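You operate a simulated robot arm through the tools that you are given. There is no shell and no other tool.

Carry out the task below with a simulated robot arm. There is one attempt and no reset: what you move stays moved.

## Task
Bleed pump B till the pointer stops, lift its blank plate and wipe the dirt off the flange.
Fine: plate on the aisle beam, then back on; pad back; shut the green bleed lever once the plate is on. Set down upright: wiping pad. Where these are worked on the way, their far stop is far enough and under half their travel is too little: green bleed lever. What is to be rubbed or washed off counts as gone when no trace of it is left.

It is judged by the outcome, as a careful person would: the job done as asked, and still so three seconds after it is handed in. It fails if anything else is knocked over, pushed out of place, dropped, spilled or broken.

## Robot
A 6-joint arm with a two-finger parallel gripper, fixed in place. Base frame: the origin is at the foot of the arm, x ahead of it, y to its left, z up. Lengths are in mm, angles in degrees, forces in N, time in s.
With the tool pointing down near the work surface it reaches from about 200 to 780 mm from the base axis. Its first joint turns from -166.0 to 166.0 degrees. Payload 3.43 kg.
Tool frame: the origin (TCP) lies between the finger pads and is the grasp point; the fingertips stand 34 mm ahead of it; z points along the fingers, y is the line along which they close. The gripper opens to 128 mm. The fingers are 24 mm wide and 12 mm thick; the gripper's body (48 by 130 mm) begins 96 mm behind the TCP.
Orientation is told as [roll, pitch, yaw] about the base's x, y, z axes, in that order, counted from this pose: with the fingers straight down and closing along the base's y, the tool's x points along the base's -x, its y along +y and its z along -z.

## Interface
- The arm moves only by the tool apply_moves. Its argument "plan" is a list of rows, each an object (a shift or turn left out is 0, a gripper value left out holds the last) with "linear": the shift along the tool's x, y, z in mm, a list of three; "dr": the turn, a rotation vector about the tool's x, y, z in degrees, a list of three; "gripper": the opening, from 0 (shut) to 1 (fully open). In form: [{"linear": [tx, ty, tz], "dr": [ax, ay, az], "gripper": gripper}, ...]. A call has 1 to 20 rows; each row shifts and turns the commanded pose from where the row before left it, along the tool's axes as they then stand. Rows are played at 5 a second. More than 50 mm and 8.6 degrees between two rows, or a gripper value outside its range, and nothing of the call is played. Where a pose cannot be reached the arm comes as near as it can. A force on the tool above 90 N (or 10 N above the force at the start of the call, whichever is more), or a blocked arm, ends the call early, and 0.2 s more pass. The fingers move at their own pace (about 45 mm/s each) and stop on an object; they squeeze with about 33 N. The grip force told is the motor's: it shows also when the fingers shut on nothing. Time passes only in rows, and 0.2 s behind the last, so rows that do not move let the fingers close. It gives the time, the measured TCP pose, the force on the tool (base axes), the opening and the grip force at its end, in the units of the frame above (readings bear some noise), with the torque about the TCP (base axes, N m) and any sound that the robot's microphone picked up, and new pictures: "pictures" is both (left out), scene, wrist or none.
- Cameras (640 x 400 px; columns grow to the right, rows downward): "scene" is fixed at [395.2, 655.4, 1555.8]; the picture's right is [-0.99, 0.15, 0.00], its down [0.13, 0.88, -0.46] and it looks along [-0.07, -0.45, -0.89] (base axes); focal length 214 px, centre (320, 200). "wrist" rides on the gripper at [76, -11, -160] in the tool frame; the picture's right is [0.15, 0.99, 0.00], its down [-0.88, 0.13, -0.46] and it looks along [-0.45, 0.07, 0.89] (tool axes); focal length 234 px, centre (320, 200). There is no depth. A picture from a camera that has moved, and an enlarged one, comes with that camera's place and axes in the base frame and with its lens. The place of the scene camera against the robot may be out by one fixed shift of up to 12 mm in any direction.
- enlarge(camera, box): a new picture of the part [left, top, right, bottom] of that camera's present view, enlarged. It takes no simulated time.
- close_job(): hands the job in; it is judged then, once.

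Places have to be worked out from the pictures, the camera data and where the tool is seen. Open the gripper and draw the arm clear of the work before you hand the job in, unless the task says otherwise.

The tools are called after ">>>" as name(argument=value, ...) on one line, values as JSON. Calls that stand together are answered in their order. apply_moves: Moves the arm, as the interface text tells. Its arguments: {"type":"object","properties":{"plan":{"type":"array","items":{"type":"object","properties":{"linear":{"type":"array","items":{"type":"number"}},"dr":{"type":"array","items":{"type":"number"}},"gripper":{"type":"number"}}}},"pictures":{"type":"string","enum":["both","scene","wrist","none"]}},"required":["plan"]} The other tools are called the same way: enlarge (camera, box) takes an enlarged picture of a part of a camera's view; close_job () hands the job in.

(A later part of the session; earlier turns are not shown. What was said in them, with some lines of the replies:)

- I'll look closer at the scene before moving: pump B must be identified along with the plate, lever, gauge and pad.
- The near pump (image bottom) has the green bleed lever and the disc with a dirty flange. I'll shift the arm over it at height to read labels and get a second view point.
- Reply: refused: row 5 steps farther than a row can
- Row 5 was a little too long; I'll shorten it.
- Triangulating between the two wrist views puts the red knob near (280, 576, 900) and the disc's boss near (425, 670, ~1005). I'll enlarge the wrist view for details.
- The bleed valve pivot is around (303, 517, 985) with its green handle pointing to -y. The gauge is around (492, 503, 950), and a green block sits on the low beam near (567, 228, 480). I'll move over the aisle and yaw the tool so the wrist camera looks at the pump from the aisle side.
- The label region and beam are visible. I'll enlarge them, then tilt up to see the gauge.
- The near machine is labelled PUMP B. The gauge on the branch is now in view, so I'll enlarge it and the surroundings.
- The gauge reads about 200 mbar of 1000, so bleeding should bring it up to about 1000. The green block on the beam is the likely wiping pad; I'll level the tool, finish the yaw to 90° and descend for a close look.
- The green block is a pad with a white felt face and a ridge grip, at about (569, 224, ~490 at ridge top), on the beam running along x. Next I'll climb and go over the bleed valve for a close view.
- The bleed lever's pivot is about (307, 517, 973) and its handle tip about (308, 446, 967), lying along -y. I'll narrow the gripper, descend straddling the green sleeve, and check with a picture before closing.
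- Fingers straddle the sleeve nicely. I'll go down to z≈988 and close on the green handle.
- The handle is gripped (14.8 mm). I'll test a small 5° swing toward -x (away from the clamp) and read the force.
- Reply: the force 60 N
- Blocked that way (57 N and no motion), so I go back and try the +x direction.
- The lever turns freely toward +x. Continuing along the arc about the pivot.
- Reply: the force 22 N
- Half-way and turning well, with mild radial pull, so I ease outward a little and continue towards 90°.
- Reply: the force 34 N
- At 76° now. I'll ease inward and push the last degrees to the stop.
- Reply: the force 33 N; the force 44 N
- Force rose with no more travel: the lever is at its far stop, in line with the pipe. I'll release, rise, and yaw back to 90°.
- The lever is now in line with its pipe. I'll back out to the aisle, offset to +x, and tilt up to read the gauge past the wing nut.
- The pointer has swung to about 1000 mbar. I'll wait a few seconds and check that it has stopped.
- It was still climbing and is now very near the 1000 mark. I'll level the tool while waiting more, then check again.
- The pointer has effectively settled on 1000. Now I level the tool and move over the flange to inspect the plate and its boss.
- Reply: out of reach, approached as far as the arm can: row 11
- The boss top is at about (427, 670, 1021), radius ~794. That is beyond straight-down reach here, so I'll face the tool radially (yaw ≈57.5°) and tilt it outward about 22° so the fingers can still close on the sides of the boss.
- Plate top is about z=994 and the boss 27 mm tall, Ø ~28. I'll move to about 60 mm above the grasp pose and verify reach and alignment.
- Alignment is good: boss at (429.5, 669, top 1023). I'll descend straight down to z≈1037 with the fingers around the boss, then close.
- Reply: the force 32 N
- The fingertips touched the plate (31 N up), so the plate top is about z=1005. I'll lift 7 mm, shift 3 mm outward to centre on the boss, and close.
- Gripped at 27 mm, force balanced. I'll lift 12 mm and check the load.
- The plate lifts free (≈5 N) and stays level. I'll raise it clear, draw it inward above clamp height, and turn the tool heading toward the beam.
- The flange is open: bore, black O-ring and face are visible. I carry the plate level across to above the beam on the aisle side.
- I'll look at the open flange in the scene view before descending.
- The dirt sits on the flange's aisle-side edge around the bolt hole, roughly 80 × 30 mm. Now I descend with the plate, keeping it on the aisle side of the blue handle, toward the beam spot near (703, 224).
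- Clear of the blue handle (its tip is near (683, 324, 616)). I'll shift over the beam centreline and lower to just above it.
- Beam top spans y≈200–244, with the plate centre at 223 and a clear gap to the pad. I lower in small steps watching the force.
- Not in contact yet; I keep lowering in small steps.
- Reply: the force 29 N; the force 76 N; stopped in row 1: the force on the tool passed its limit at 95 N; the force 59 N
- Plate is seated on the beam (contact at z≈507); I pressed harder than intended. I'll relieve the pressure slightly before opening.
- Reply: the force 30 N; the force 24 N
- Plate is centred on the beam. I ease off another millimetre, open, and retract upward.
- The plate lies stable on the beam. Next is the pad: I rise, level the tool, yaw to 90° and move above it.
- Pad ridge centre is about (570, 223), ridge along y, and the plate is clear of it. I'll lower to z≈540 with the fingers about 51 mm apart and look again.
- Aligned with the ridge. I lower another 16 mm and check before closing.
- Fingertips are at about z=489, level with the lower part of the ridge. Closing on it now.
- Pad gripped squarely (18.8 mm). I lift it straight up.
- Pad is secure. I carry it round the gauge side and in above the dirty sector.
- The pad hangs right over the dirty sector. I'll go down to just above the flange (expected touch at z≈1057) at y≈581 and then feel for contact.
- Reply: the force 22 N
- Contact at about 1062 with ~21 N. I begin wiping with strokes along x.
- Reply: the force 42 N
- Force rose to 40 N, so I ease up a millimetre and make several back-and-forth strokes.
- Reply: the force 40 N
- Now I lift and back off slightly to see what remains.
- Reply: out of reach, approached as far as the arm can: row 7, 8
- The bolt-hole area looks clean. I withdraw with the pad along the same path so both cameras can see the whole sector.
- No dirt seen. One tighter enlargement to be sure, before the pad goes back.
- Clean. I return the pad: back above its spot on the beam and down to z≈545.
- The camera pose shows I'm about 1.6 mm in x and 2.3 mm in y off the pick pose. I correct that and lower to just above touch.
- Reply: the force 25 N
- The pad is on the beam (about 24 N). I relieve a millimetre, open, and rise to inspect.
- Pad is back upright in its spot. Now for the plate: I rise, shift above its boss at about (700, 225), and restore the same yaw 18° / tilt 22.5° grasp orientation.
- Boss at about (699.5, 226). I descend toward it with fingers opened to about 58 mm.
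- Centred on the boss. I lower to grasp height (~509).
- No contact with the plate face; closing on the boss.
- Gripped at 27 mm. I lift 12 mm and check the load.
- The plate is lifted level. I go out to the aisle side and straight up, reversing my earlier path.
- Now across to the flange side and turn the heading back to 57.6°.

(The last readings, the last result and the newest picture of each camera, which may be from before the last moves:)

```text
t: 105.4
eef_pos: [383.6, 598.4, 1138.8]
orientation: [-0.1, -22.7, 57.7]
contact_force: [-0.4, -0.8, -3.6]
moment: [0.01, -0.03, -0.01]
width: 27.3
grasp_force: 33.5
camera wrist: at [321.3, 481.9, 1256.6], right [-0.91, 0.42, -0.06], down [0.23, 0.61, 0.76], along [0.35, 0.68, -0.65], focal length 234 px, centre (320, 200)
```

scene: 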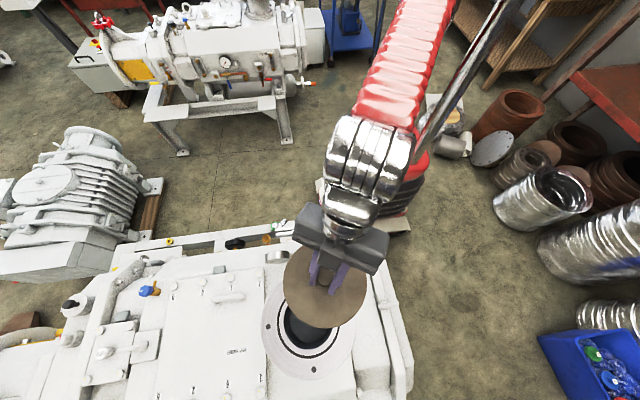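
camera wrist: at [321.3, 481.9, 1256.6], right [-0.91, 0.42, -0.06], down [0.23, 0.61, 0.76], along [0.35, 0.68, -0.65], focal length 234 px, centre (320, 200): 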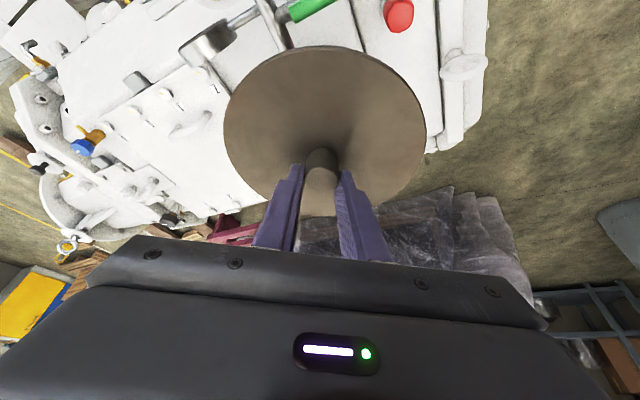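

I move out over the flange to about 25 mm above seating, aiming at the original camera pose corrected for the 4 mm grasp offset.

>>> apply_moves(plan=[{"linear": [-16.8, -0.5, 31.1]}, {"linear": [-16.8, -0.5, 31.1]}, {"linear": [-16.8, -0.5, 31.1]}, {}])

>>> enlarge(camera="wrist", box=[180, 0, 436, 160])

>>> enlarge(camera="scene", box=[250, 260, 378, 390])

```text
t: 106.4
eef_pos: [427.8, 667.7, 1071.7]
orientation: [-0.1, -22.7, 57.5]
contact_force: [0.7, -0.5, -4.7]
moment: [-0.01, 0.0, -0.04]
width: 27.2
grasp_force: 32.7
camera wrist: at [366.6, 550.6, 1190.2], right [-0.91, 0.42, -0.06], down [0.23, 0.61, 0.76], along [0.35, 0.68, -0.65], focal length 234 px, centre (320, 200)
```

scene: 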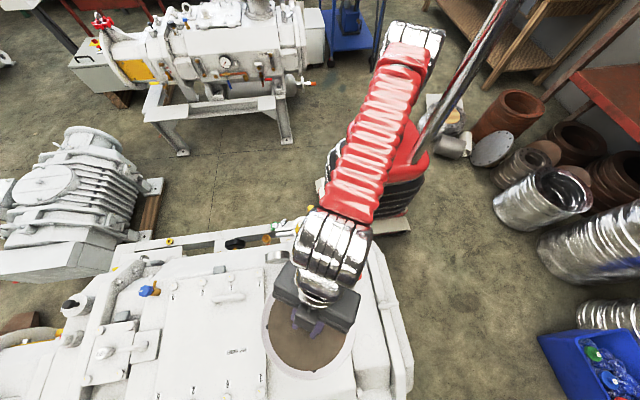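
wrist: 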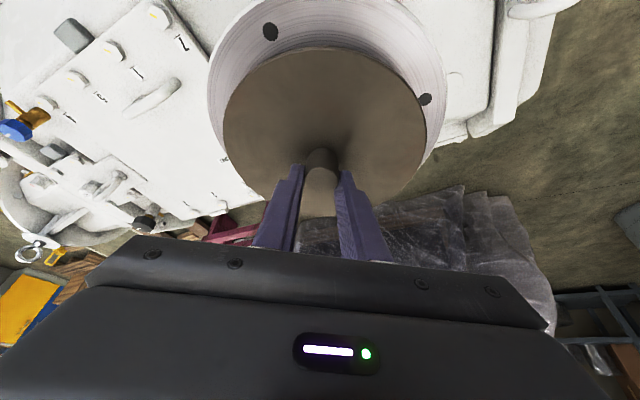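

```text
2.50 times, centred on (308, 80) of wrist
camera zoom: at [366.6, 550.6, 1190.2], right [-0.91, 0.42, -0.06], down [0.23, 0.61, 0.76], along [0.35, 0.68, -0.65], focal length 585 px, centre (350, 500)
```

zoom: 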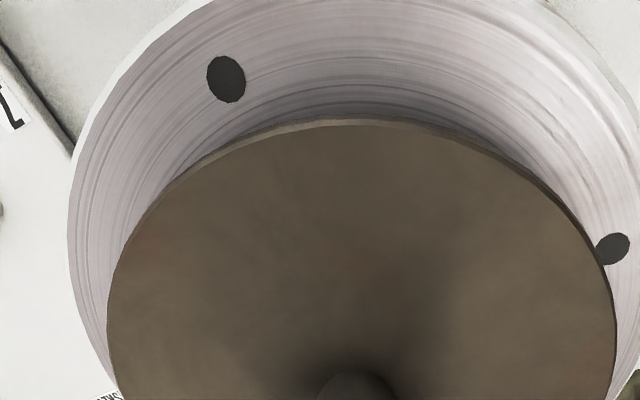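

```text
3.08 times, centred on (314, 325) of scene
camera zoom: at [395.2, 655.4, 1555.8], right [-0.99, 0.15, 0.0], down [0.13, 0.88, -0.46], along [-0.07, -0.45, -0.89], focal length 660 px, centre (338, -185)
```

zoom: 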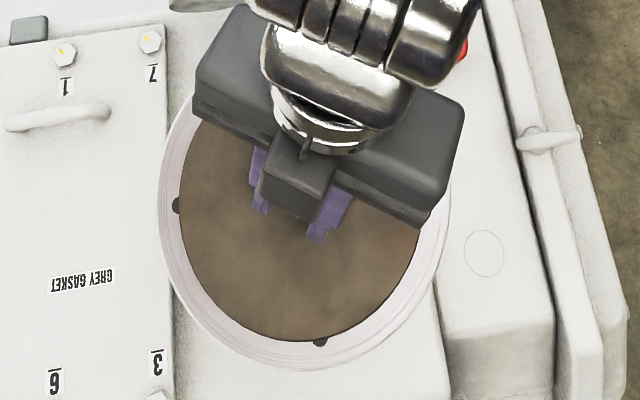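

The plate sits concentric over the flange. Lowering to a few mm above seating.

>>> apply_moves(plan=[{"linear": [3.5, 0.1, 8.3]}, {"linear": [3.5, 0.1, 8.3]}, {}], pictures="wrist")

>>> enlarge(camera="wrist", box=[180, 0, 436, 160])

```text
t: 107.2
eef_pos: [428.6, 667.6, 1054.1]
orientation: [-0.2, -22.8, 57.6]
contact_force: [-0.5, 0.9, -3.4]
moment: [0.02, 0.01, -0.03]
width: 27.5
grasp_force: 33.2
camera wrist: at [366.1, 550.6, 1172.0], right [-0.91, 0.42, -0.06], down [0.23, 0.61, 0.76], along [0.35, 0.68, -0.65], focal length 234 px, centre (320, 200)
```

wrist: 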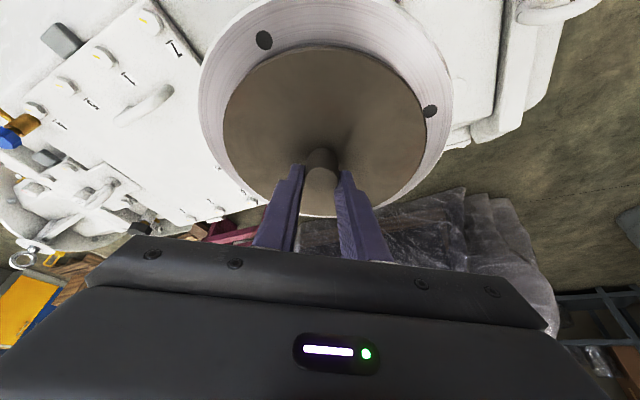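

```text
2.50 times, centred on (308, 80) of wrist
camera zoom: at [366.1, 550.6, 1172.0], right [-0.91, 0.42, -0.06], down [0.23, 0.61, 0.76], along [0.35, 0.68, -0.65], focal length 585 px, centre (350, 500)
```

zoom: 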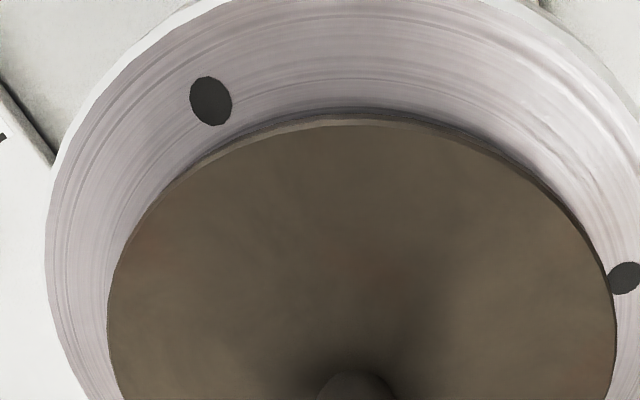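

>>> apply_moves(plan=[{"linear": [0.8, 0, 1.8]}, {"linear": [0.8, 0, 1.8]}, {}], pictures="none")

```text
t: 108.0
eef_pos: [428.0, 667.0, 1049.2]
orientation: [-0.1, -22.7, 57.6]
contact_force: [-0.4, -0.3, -4.1]
moment: [0.01, -0.01, 0.05]
width: 27.2
grasp_force: 32.9
```

>>> apply_moves(plan=[{"linear": [0.6, 0, 1.4]}, {}], pictures="none")

```text
t: 108.6
eef_pos: [427.2, 667.0, 1048.3]
orientation: [-0.1, -22.6, 57.6]
contact_force: [-0.1, -0.4, -3.6]
moment: [0.02, 0.0, -0.03]
width: 27.3
grasp_force: 32.9
```

>>> apply_moves(plan=[{"linear": [0.6, 0, 1.4]}, {}], pictures="wrist")

>>> enlarge(camera="wrist", box=[180, 0, 436, 160])

```text
t: 109.2
eef_pos: [427.8, 667.2, 1045.8]
orientation: [-0.1, -22.6, 57.6]
contact_force: [0.1, -0.4, -5.2]
moment: [0.03, -0.01, -0.06]
width: 27.1
grasp_force: 32.7
camera wrist: at [366.4, 550.3, 1164.9], right [-0.91, 0.42, -0.06], down [0.23, 0.61, 0.76], along [0.35, 0.68, -0.65], focal length 234 px, centre (320, 200)
```

wrist: 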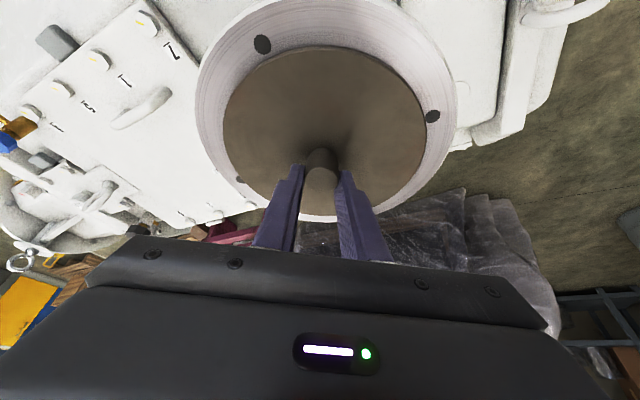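

```text
2.50 times, centred on (308, 80) of wrist
camera zoom: at [366.4, 550.3, 1164.9], right [-0.91, 0.42, -0.06], down [0.23, 0.61, 0.76], along [0.35, 0.68, -0.65], focal length 585 px, centre (350, 500)
```

zoom: 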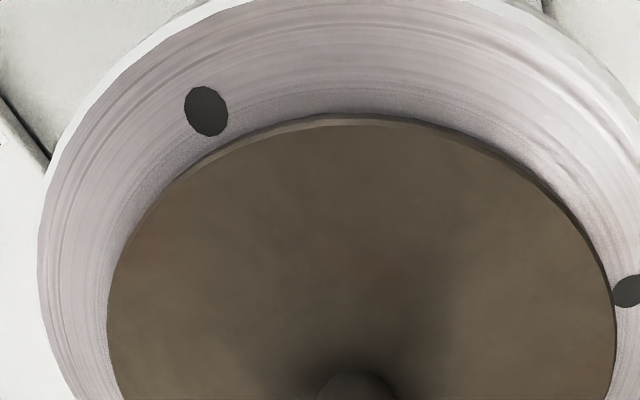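

>>> apply_moves(plan=[{"linear": [0.6, 0, 1.4]}, {}], pictures="none")

```text
t: 109.8
eef_pos: [428.8, 666.4, 1046.3]
orientation: [0.0, -22.7, 57.6]
contact_force: [-1.3, -0.8, -0.6]
moment: [0.18, 0.06, 0.04]
width: 27.0
grasp_force: 33.1
```

Contact is beginning (the load is dropping off). A touch more.

>>> apply_moves(plan=[{"linear": [0.3, 0, 0.8]}, {}], pictures="both")

>>> enlarge(camera="wrist", box=[180, 0, 436, 160])

>>> enlarge(camera="scene", box=[250, 260, 378, 390])

```text
t: 110.4
eef_pos: [428.1, 667.9, 1046.4]
orientation: [-0.1, -22.8, 57.6]
contact_force: [-0.5, -2.1, 5.7]
moment: [0.58, 0.45, 0.22]
width: 27.2
grasp_force: 32.8
camera wrist: at [366.5, 550.5, 1163.6], right [-0.91, 0.42, -0.06], down [0.23, 0.61, 0.76], along [0.35, 0.68, -0.65], focal length 234 px, centre (320, 200)
```

scene: 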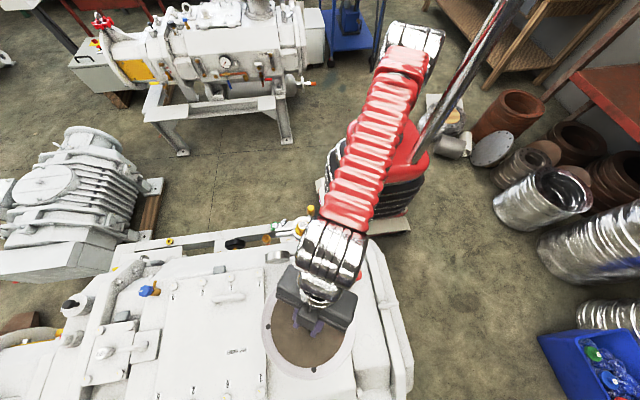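
wrist: 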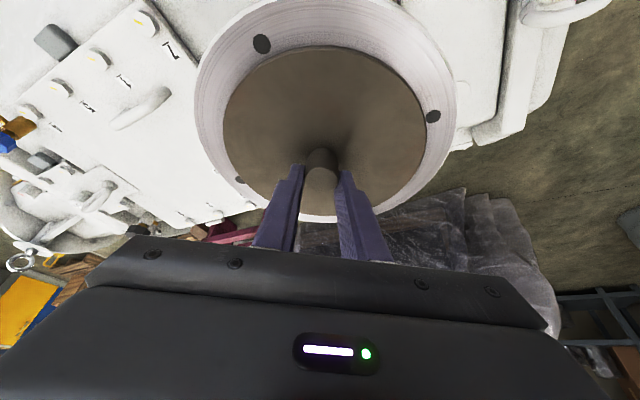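

```text
2.50 times, centred on (308, 80) of wrist
camera zoom: at [366.5, 550.5, 1163.6], right [-0.91, 0.42, -0.06], down [0.23, 0.61, 0.76], along [0.35, 0.68, -0.65], focal length 585 px, centre (350, 500)
```

zoom: 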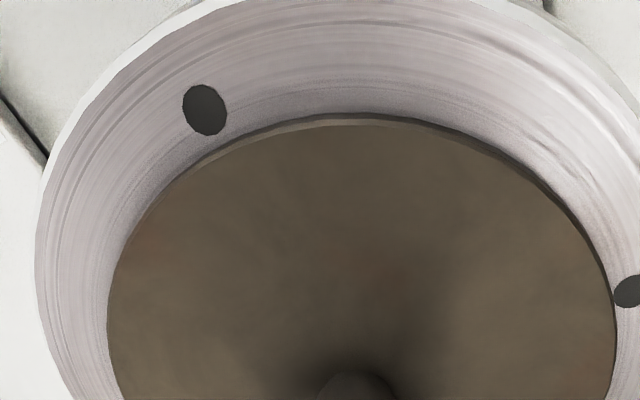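

```text
3.08 times, centred on (314, 325) of scene
camera zoom: at [395.2, 655.4, 1555.8], right [-0.99, 0.15, 0.0], down [0.13, 0.88, -0.46], along [-0.07, -0.45, -0.89], focal length 660 px, centre (338, -185)
```

zoom: 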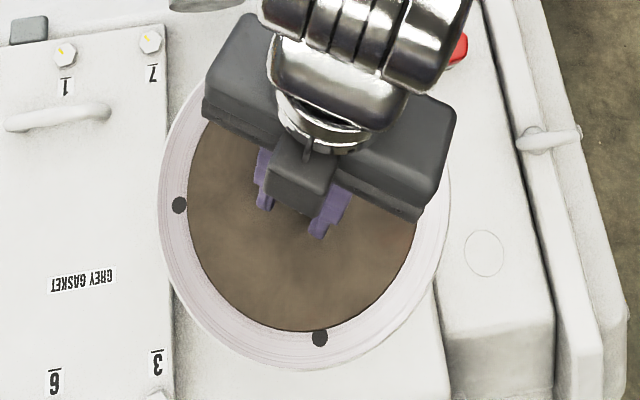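

Seated, and concentric to within a couple of mm compared with the original picture. I release and back off upward.

>>> apply_moves(plan=[{"gripper": 0.4}, {}, {}, {"linear": [-5.8, 0, -13.8]}, {"linear": [-11.6, 0, -27.6]}, {"linear": [20, 0, -25]}, {"linear": [40, 0, -20]}, {"linear": [40, 0, -10]}])

>>> enlarge(camera="scene", box=[250, 260, 370, 390])

>>> enlarge(camera="wrist", box=[200, 40, 456, 200])

```text
t: 112.2
eef_pos: [368.6, 571.8, 1101.9]
orientation: [-0.1, -22.5, 57.6]
contact_force: [-0.1, -0.5, -0.7]
moment: [0.0, -0.02, 0.0]
width: 51.2
grasp_force: 0.0
camera wrist: at [306.3, 454.1, 1220.4], right [-0.91, 0.42, -0.06], down [0.23, 0.61, 0.76], along [0.35, 0.68, -0.65], focal length 234 px, centre (320, 200)
```

scene: 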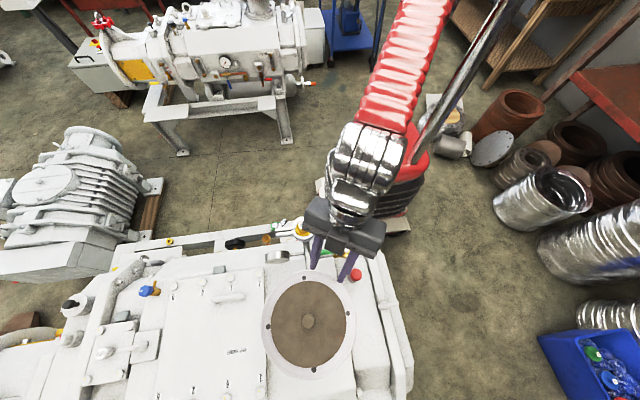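
wrist: 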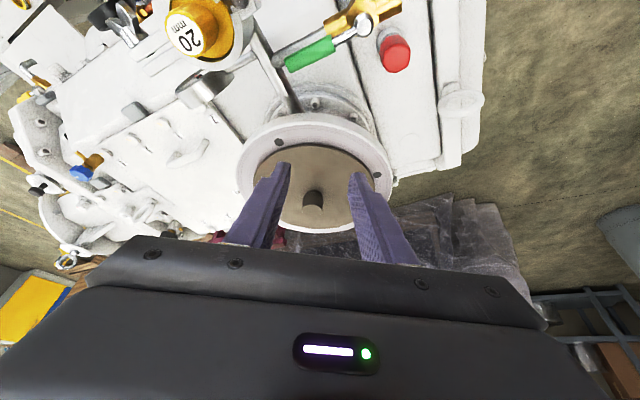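

```text
3.08 times, centred on (310, 325) of scene
camera zoom: at [395.2, 655.4, 1555.8], right [-0.99, 0.15, 0.0], down [0.13, 0.88, -0.46], along [-0.07, -0.45, -0.89], focal length 660 px, centre (351, -185)
```

zoom: 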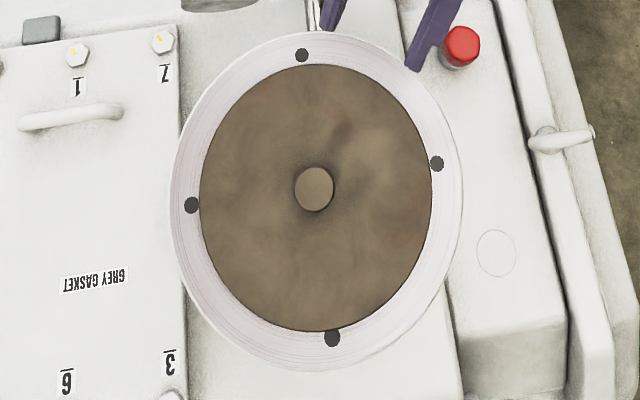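

```text
2.50 times, centred on (328, 120) of wrist
camera zoom: at [306.3, 454.1, 1220.4], right [-0.91, 0.42, -0.06], down [0.23, 0.61, 0.76], along [0.35, 0.68, -0.65], focal length 585 px, centre (300, 400)
```

zoom: 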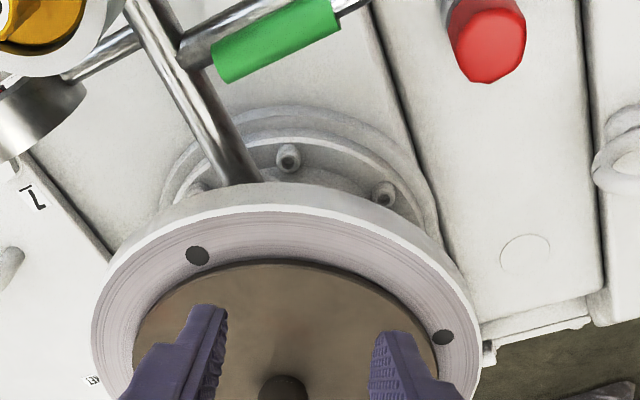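

The plate is back on with its boss within about 2 mm of the original spot, and the flange ring is clean all round. Now for the bleed lever: I rise, level the tool and yaw to 180° (the orientation in which I released the handle).

>>> apply_moves(plan=[{"linear": [-18.4, 0, -44.3], "gripper": 0.3}, {"dr": [0, 7.5, 0]}, {"dr": [0, 7.5, 0]}, {"dr": [0, 7.5, 0]}, {"dr": [0, 0, -8.16]}, {"dr": [0, 0, -8.16]}, {"dr": [0, 0, -8.16]}, {"dr": [0, 0, -8.16]}, {"dr": [0, 0, -8.16]}, {"dr": [0, 0, -8.16]}, {"dr": [0, 0, -8.16]}, {"dr": [0, 0, -8.16]}, {"dr": [0, 0, -8.16]}, {"dr": [0, 0, -8.16]}, {"dr": [0, 0, -8.16]}, {"dr": [0, 0, -8.16]}, {"dr": [0, 0, -8.16]}, {"dr": [0, 0, -8.16]}, {"dr": [0, 0, -8.16]}])

```text
t: 116.2
eef_pos: [367.3, 570.6, 1149.2]
orientation: [-0.1, 0.2, -179.9]
contact_force: [0.2, -0.5, -0.2]
moment: [-0.01, 0.01, 0.01]
width: 38.4
grasp_force: 0.0
camera wrist: at [442.0, 582.9, 1309.7], right [0.15, -0.99, 0.0], down [-0.88, -0.13, 0.45], along [-0.45, -0.07, -0.89], focal length 234 px, centre (320, 200)
```

scene: 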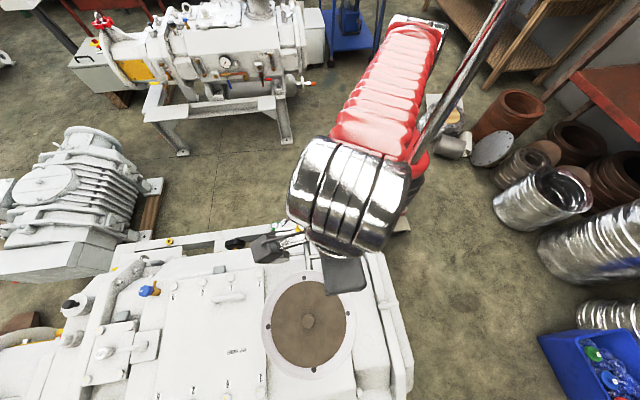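
wrist: 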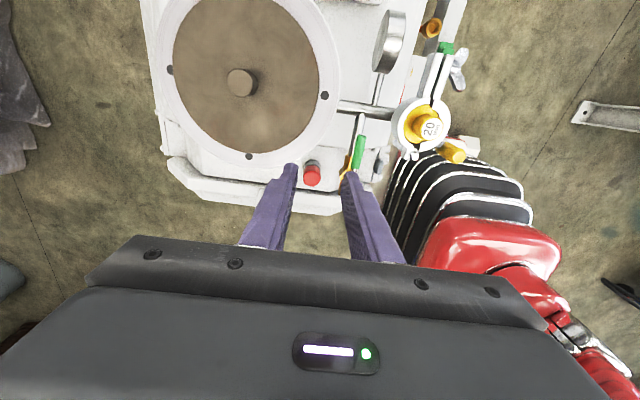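

Moving over the handle and down to z≈1030 for a check.

>>> apply_moves(plan=[{"linear": [-2.1, 27.3, 0]}, {"linear": [-2.1, 27.3, 0]}, {"linear": [0, 0, 40]}, {"linear": [0, 0, 40]}, {"linear": [0, 0, 38]}, {}])

>>> enlarge(camera="wrist", box=[200, 80, 440, 230])

```text
t: 117.6
eef_pos: [362.9, 517.9, 1032.1]
orientation: [-0.2, 0.2, 180.0]
contact_force: [-0.8, 0.0, 0.1]
moment: [0.0, -0.03, 0.03]
width: 38.5
grasp_force: 0.1
camera wrist: at [438.2, 529.0, 1191.3], right [0.15, -0.99, 0.0], down [-0.88, -0.13, 0.45], along [-0.45, -0.07, -0.89], focal length 234 px, centre (320, 200)
```

scene: 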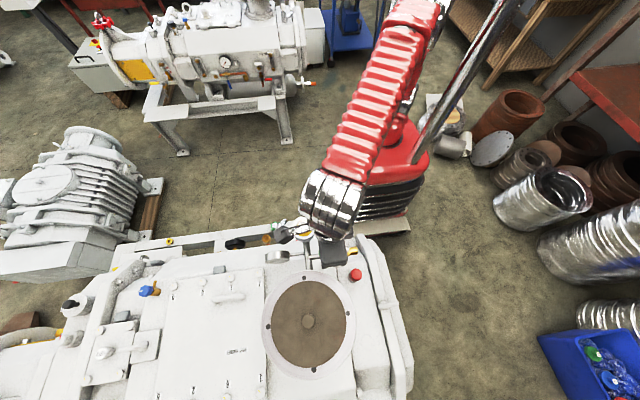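
wrist: 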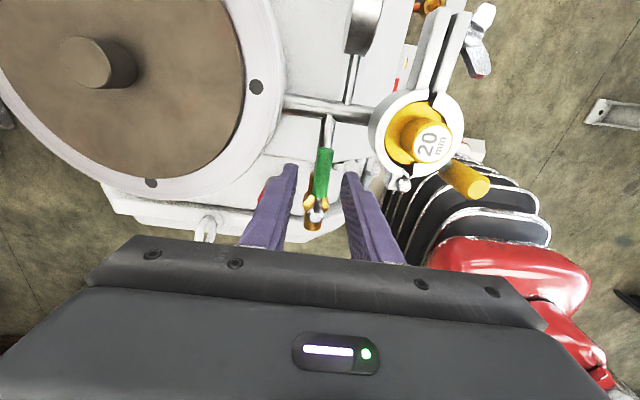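

```text
2.67 times, centred on (320, 155) of wrist
camera zoom: at [438.2, 529.0, 1191.3], right [0.15, -0.99, 0.0], down [-0.88, -0.13, 0.45], along [-0.45, -0.07, -0.89], focal length 624 px, centre (320, 320)
```

zoom: 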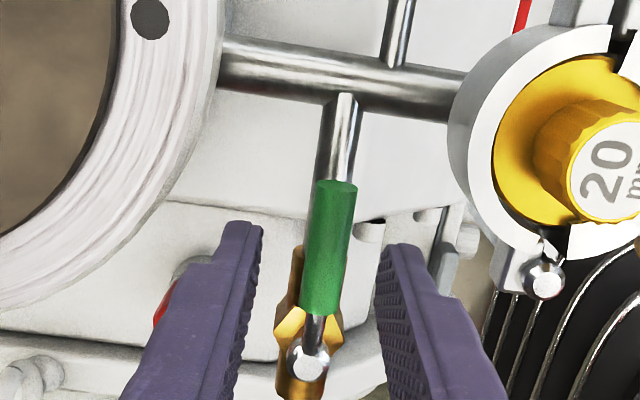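

The handle is between the fingers. I lower to z≈988 and close on it.

>>> apply_moves(plan=[{"linear": [0, 0, 22]}, {"linear": [0, 0, 22]}, {"gripper": 0.0}, {}, {}, {}], pictures="none")

```text
t: 119.0
eef_pos: [362.6, 515.1, 988.7]
orientation: [0.2, 0.2, 180.0]
contact_force: [-2.4, -39.4, 5.6]
moment: [-0.32, -0.46, 0.38]
width: 14.4
grasp_force: 45.2
```

Gripped. Now swing it back toward -y along the same arc.

>>> apply_moves(plan=[{"linear": [-0.2, 4.5, 0], "dr": [0, 0, 4]}, {"linear": [-0.3, 5.9, 0], "dr": [0, 0, 6]}, {"linear": [-0.3, 5.9, 0], "dr": [0, 0, 6]}, {"linear": [-0.3, 5.9, 0], "dr": [0, 0, 6]}, {"linear": [-0.3, 5.9, 0], "dr": [0, 0, 6]}], pictures="none")

```text
t: 120.2
eef_pos: [357.2, 490.2, 987.2]
orientation: [-0.2, 0.2, 151.8]
contact_force: [0.0, -18.7, 3.2]
moment: [-0.32, -0.4, 0.94]
width: 14.6
grasp_force: 44.2
```

>>> apply_moves(plan=[{"linear": [-0.1, 5.9, 0], "dr": [0, 0, 6]}, {"linear": [-0.1, 5.9, 0], "dr": [0, 0, 6]}, {"linear": [-0.2, 5.9, 0], "dr": [0, 0, 6]}, {"linear": [-0.3, 5.9, 0], "dr": [0, 0, 6]}, {"linear": [-0.3, 5.9, 0], "dr": [0, 0, 6]}], pictures="none")

```text
t: 121.4
eef_pos: [336.6, 469.2, 987.3]
orientation: [-0.2, 0.1, 121.9]
contact_force: [5.5, -7.4, 7.7]
moment: [-0.36, -0.29, 0.0]
width: 14.7
grasp_force: 45.4
```

>>> apply_moves(plan=[{"linear": [-0.3, 5.9, 0], "dr": [0, 0, 6]}, {"linear": [-0.3, 5.9, 0], "dr": [0, 0, 6]}, {"linear": [-0.3, 5.9, 0], "dr": [0, 0, 6]}, {"linear": [-0.3, 5.9, 0], "dr": [0, 0, 6]}, {"linear": [-0.2, 4.9, 0], "dr": [0, 0, 5]}], pictures="none")

```text
t: 122.6
eef_pos: [310.9, 460.3, 987.7]
orientation: [-0.3, -0.1, 92.8]
contact_force: [15.1, 6.8, 10.0]
moment: [-0.22, -0.2, -0.75]
width: 14.7
grasp_force: 44.9
```

Nearly home; a few more degrees to the stop.

>>> apply_moves(plan=[{"linear": [-0.1, 2.5, 0], "dr": [0, 0, 2.5]}, {"linear": [0, 2, 0], "dr": [0, 0, 1]}, {}], pictures="none")

```text
t: 123.4
eef_pos: [307.3, 460.0, 986.4]
orientation: [-0.4, -0.3, 89.5]
contact_force: [38.5, 12.8, 11.9]
moment: [-0.52, -0.44, 0.33]
width: 14.7
grasp_force: 45.1
```

At the closed stop (38 N, x≈308, as originally). I back off slightly, release, and rise clear.

>>> apply_moves(plan=[{"linear": [0, -1.5, 0]}, {"gripper": 0.3}, {}, {}, {"linear": [0, 0, -30]}, {"linear": [0, 0, -40]}, {"linear": [0, 0, -45]}, {"linear": [0, 0, -45]}, {"linear": [40, 0, -10]}, {"linear": [45, 0, 0]}, {"linear": [45, 0, 0]}])

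>>> enlarge(camera="scene", box=[220, 190, 396, 300])

>>> enlarge(camera="scene", box=[252, 260, 364, 385])

```text
t: 125.8
eef_pos: [305.9, 330.7, 1157.2]
orientation: [-0.2, -0.1, 89.5]
contact_force: [-0.2, 0.4, 0.8]
moment: [0.05, 0.02, -0.02]
width: 38.4
grasp_force: 0.1
camera wrist: at [314.7, 254.6, 1316.5], right [-0.99, -0.14, 0.0], down [-0.12, 0.88, 0.46], along [-0.06, 0.45, -0.89], focal length 234 px, centre (320, 200)
```

scene: 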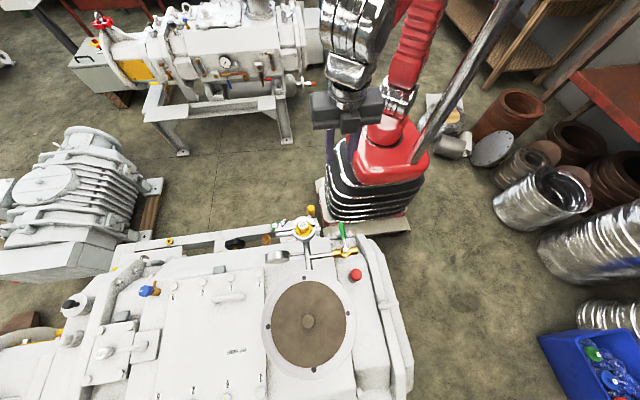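
wrist: 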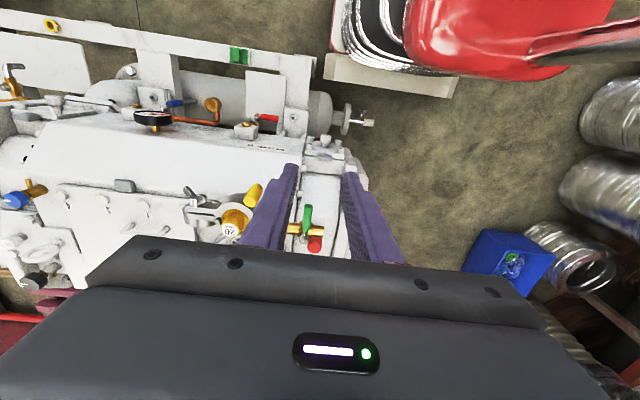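

```text
3.64 times, centred on (308, 245) of scene
camera zoom: at [395.2, 655.4, 1555.8], right [-0.99, 0.15, 0.0], down [0.13, 0.88, -0.46], along [-0.07, -0.45, -0.89], focal length 780 px, centre (364, 36)
```

zoom: 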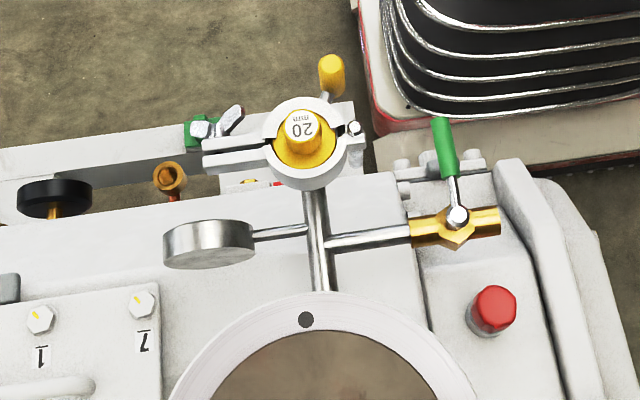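

```text
3.20 times, centred on (308, 322) of scene
camera zoom: at [395.2, 655.4, 1555.8], right [-0.99, 0.15, 0.0], down [0.13, 0.88, -0.46], along [-0.07, -0.45, -0.89], focal length 686 px, centre (358, -192)
```

zoom: 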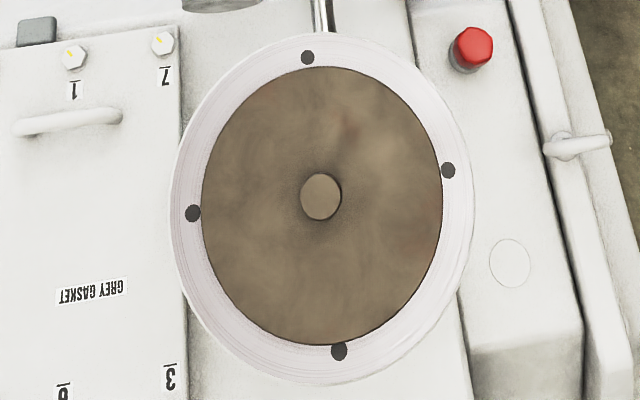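

Lever is back in its original closed position, the plate is on the clean flange, and the pad is on the beam. I open the gripper fully and withdraw near the start pose, then check the pad and beam once more.

>>> apply_moves(plan=[{"linear": [10, 10, -40], "gripper": 1.0}, {"linear": [10, 15, -40]}, {"linear": [10, 15, -40]}, {"linear": [0, 15, 0]}, {}, {}])

>>> enlarge(camera="wrist", box=[100, 20, 340, 170])

>>> enlarge(camera="scene", box=[130, 200, 330, 325])

```text
t: 127.2
eef_pos: [249.8, 299.8, 1276.8]
orientation: [-0.2, -0.1, 89.7]
contact_force: [-0.2, 0.7, 0.3]
moment: [0.0, 0.0, 0.02]
width: 127.9
grasp_force: 0.0
camera wrist: at [259.5, 223.9, 1436.9], right [-0.99, -0.14, 0.0], down [-0.12, 0.88, 0.46], along [-0.06, 0.45, -0.89], focal length 234 px, centre (320, 200)
```

scene: 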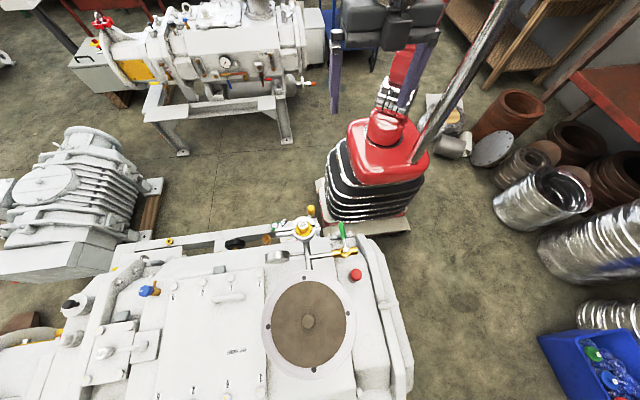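
wrist: 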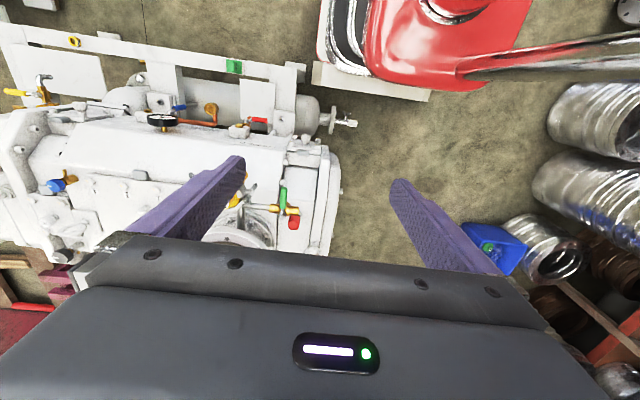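

```text
2.67 times, centred on (220, 95) of wrist
camera zoom: at [259.5, 223.9, 1436.9], right [-0.99, -0.14, 0.0], down [-0.12, 0.88, 0.46], along [-0.06, 0.45, -0.89], focal length 624 px, centre (587, 480)
```

zoom: 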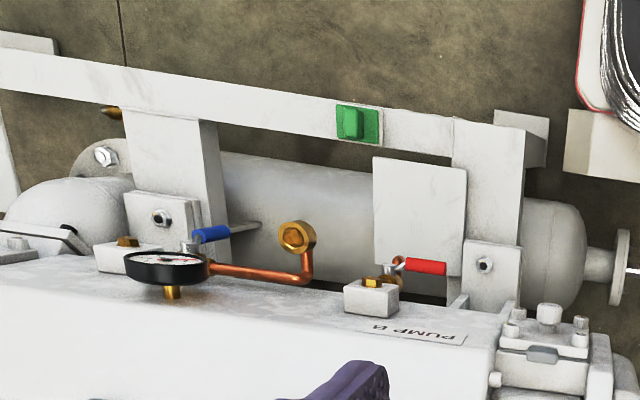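

```text
3.20 times, centred on (230, 262) of scene
camera zoom: at [395.2, 655.4, 1555.8], right [-0.99, 0.15, 0.0], down [0.13, 0.88, -0.46], along [-0.07, -0.45, -0.89], focal length 686 px, centre (608, 0)
```

zoom: 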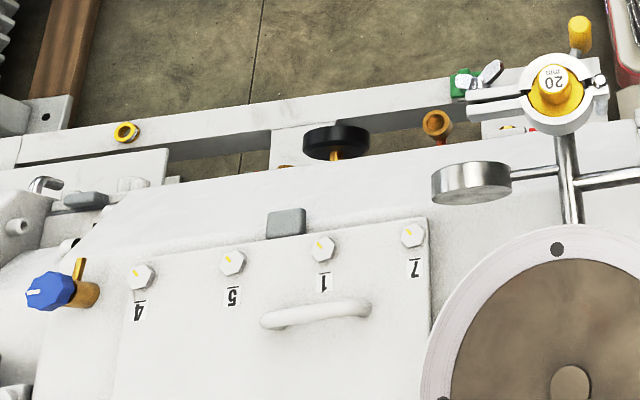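

Final check: the pad sits upright on the beam, the plate is on the clean flange, and the lever is shut. Nothing else was disturbed, and the gripper is open with the arm clear. I hand the job in.

>>> close_job()

```text
The job is handed in.
```

The job on pump B is done and handed in; the final pictures show everything back in place.

- **Bleed:** I turned the green lever to its far stop and waited until the gauge pointer levelled off at about 1000 mbar before touching the plate.
- **Plate:** I lifted it and set it on the aisle beam while I worked. It is back on the flange with its boss about 2 mm from where it started. When I set it on the beam, the press peaked at 95 N, above the 90 N limit, so that call was cut short. The plate looks undamaged and sits flat.
- **Flange:** I wiped it with the green pad and looked closely at the dirty part; no trace of dirt is left.
- **Pad:** It is back upright on the aisle beam where it was.
- **Bleed lever:** I shut it once the plate was on, and it is against its original closed stop.

Nothing else was moved. The gripper is open and the arm is clear of the pump.
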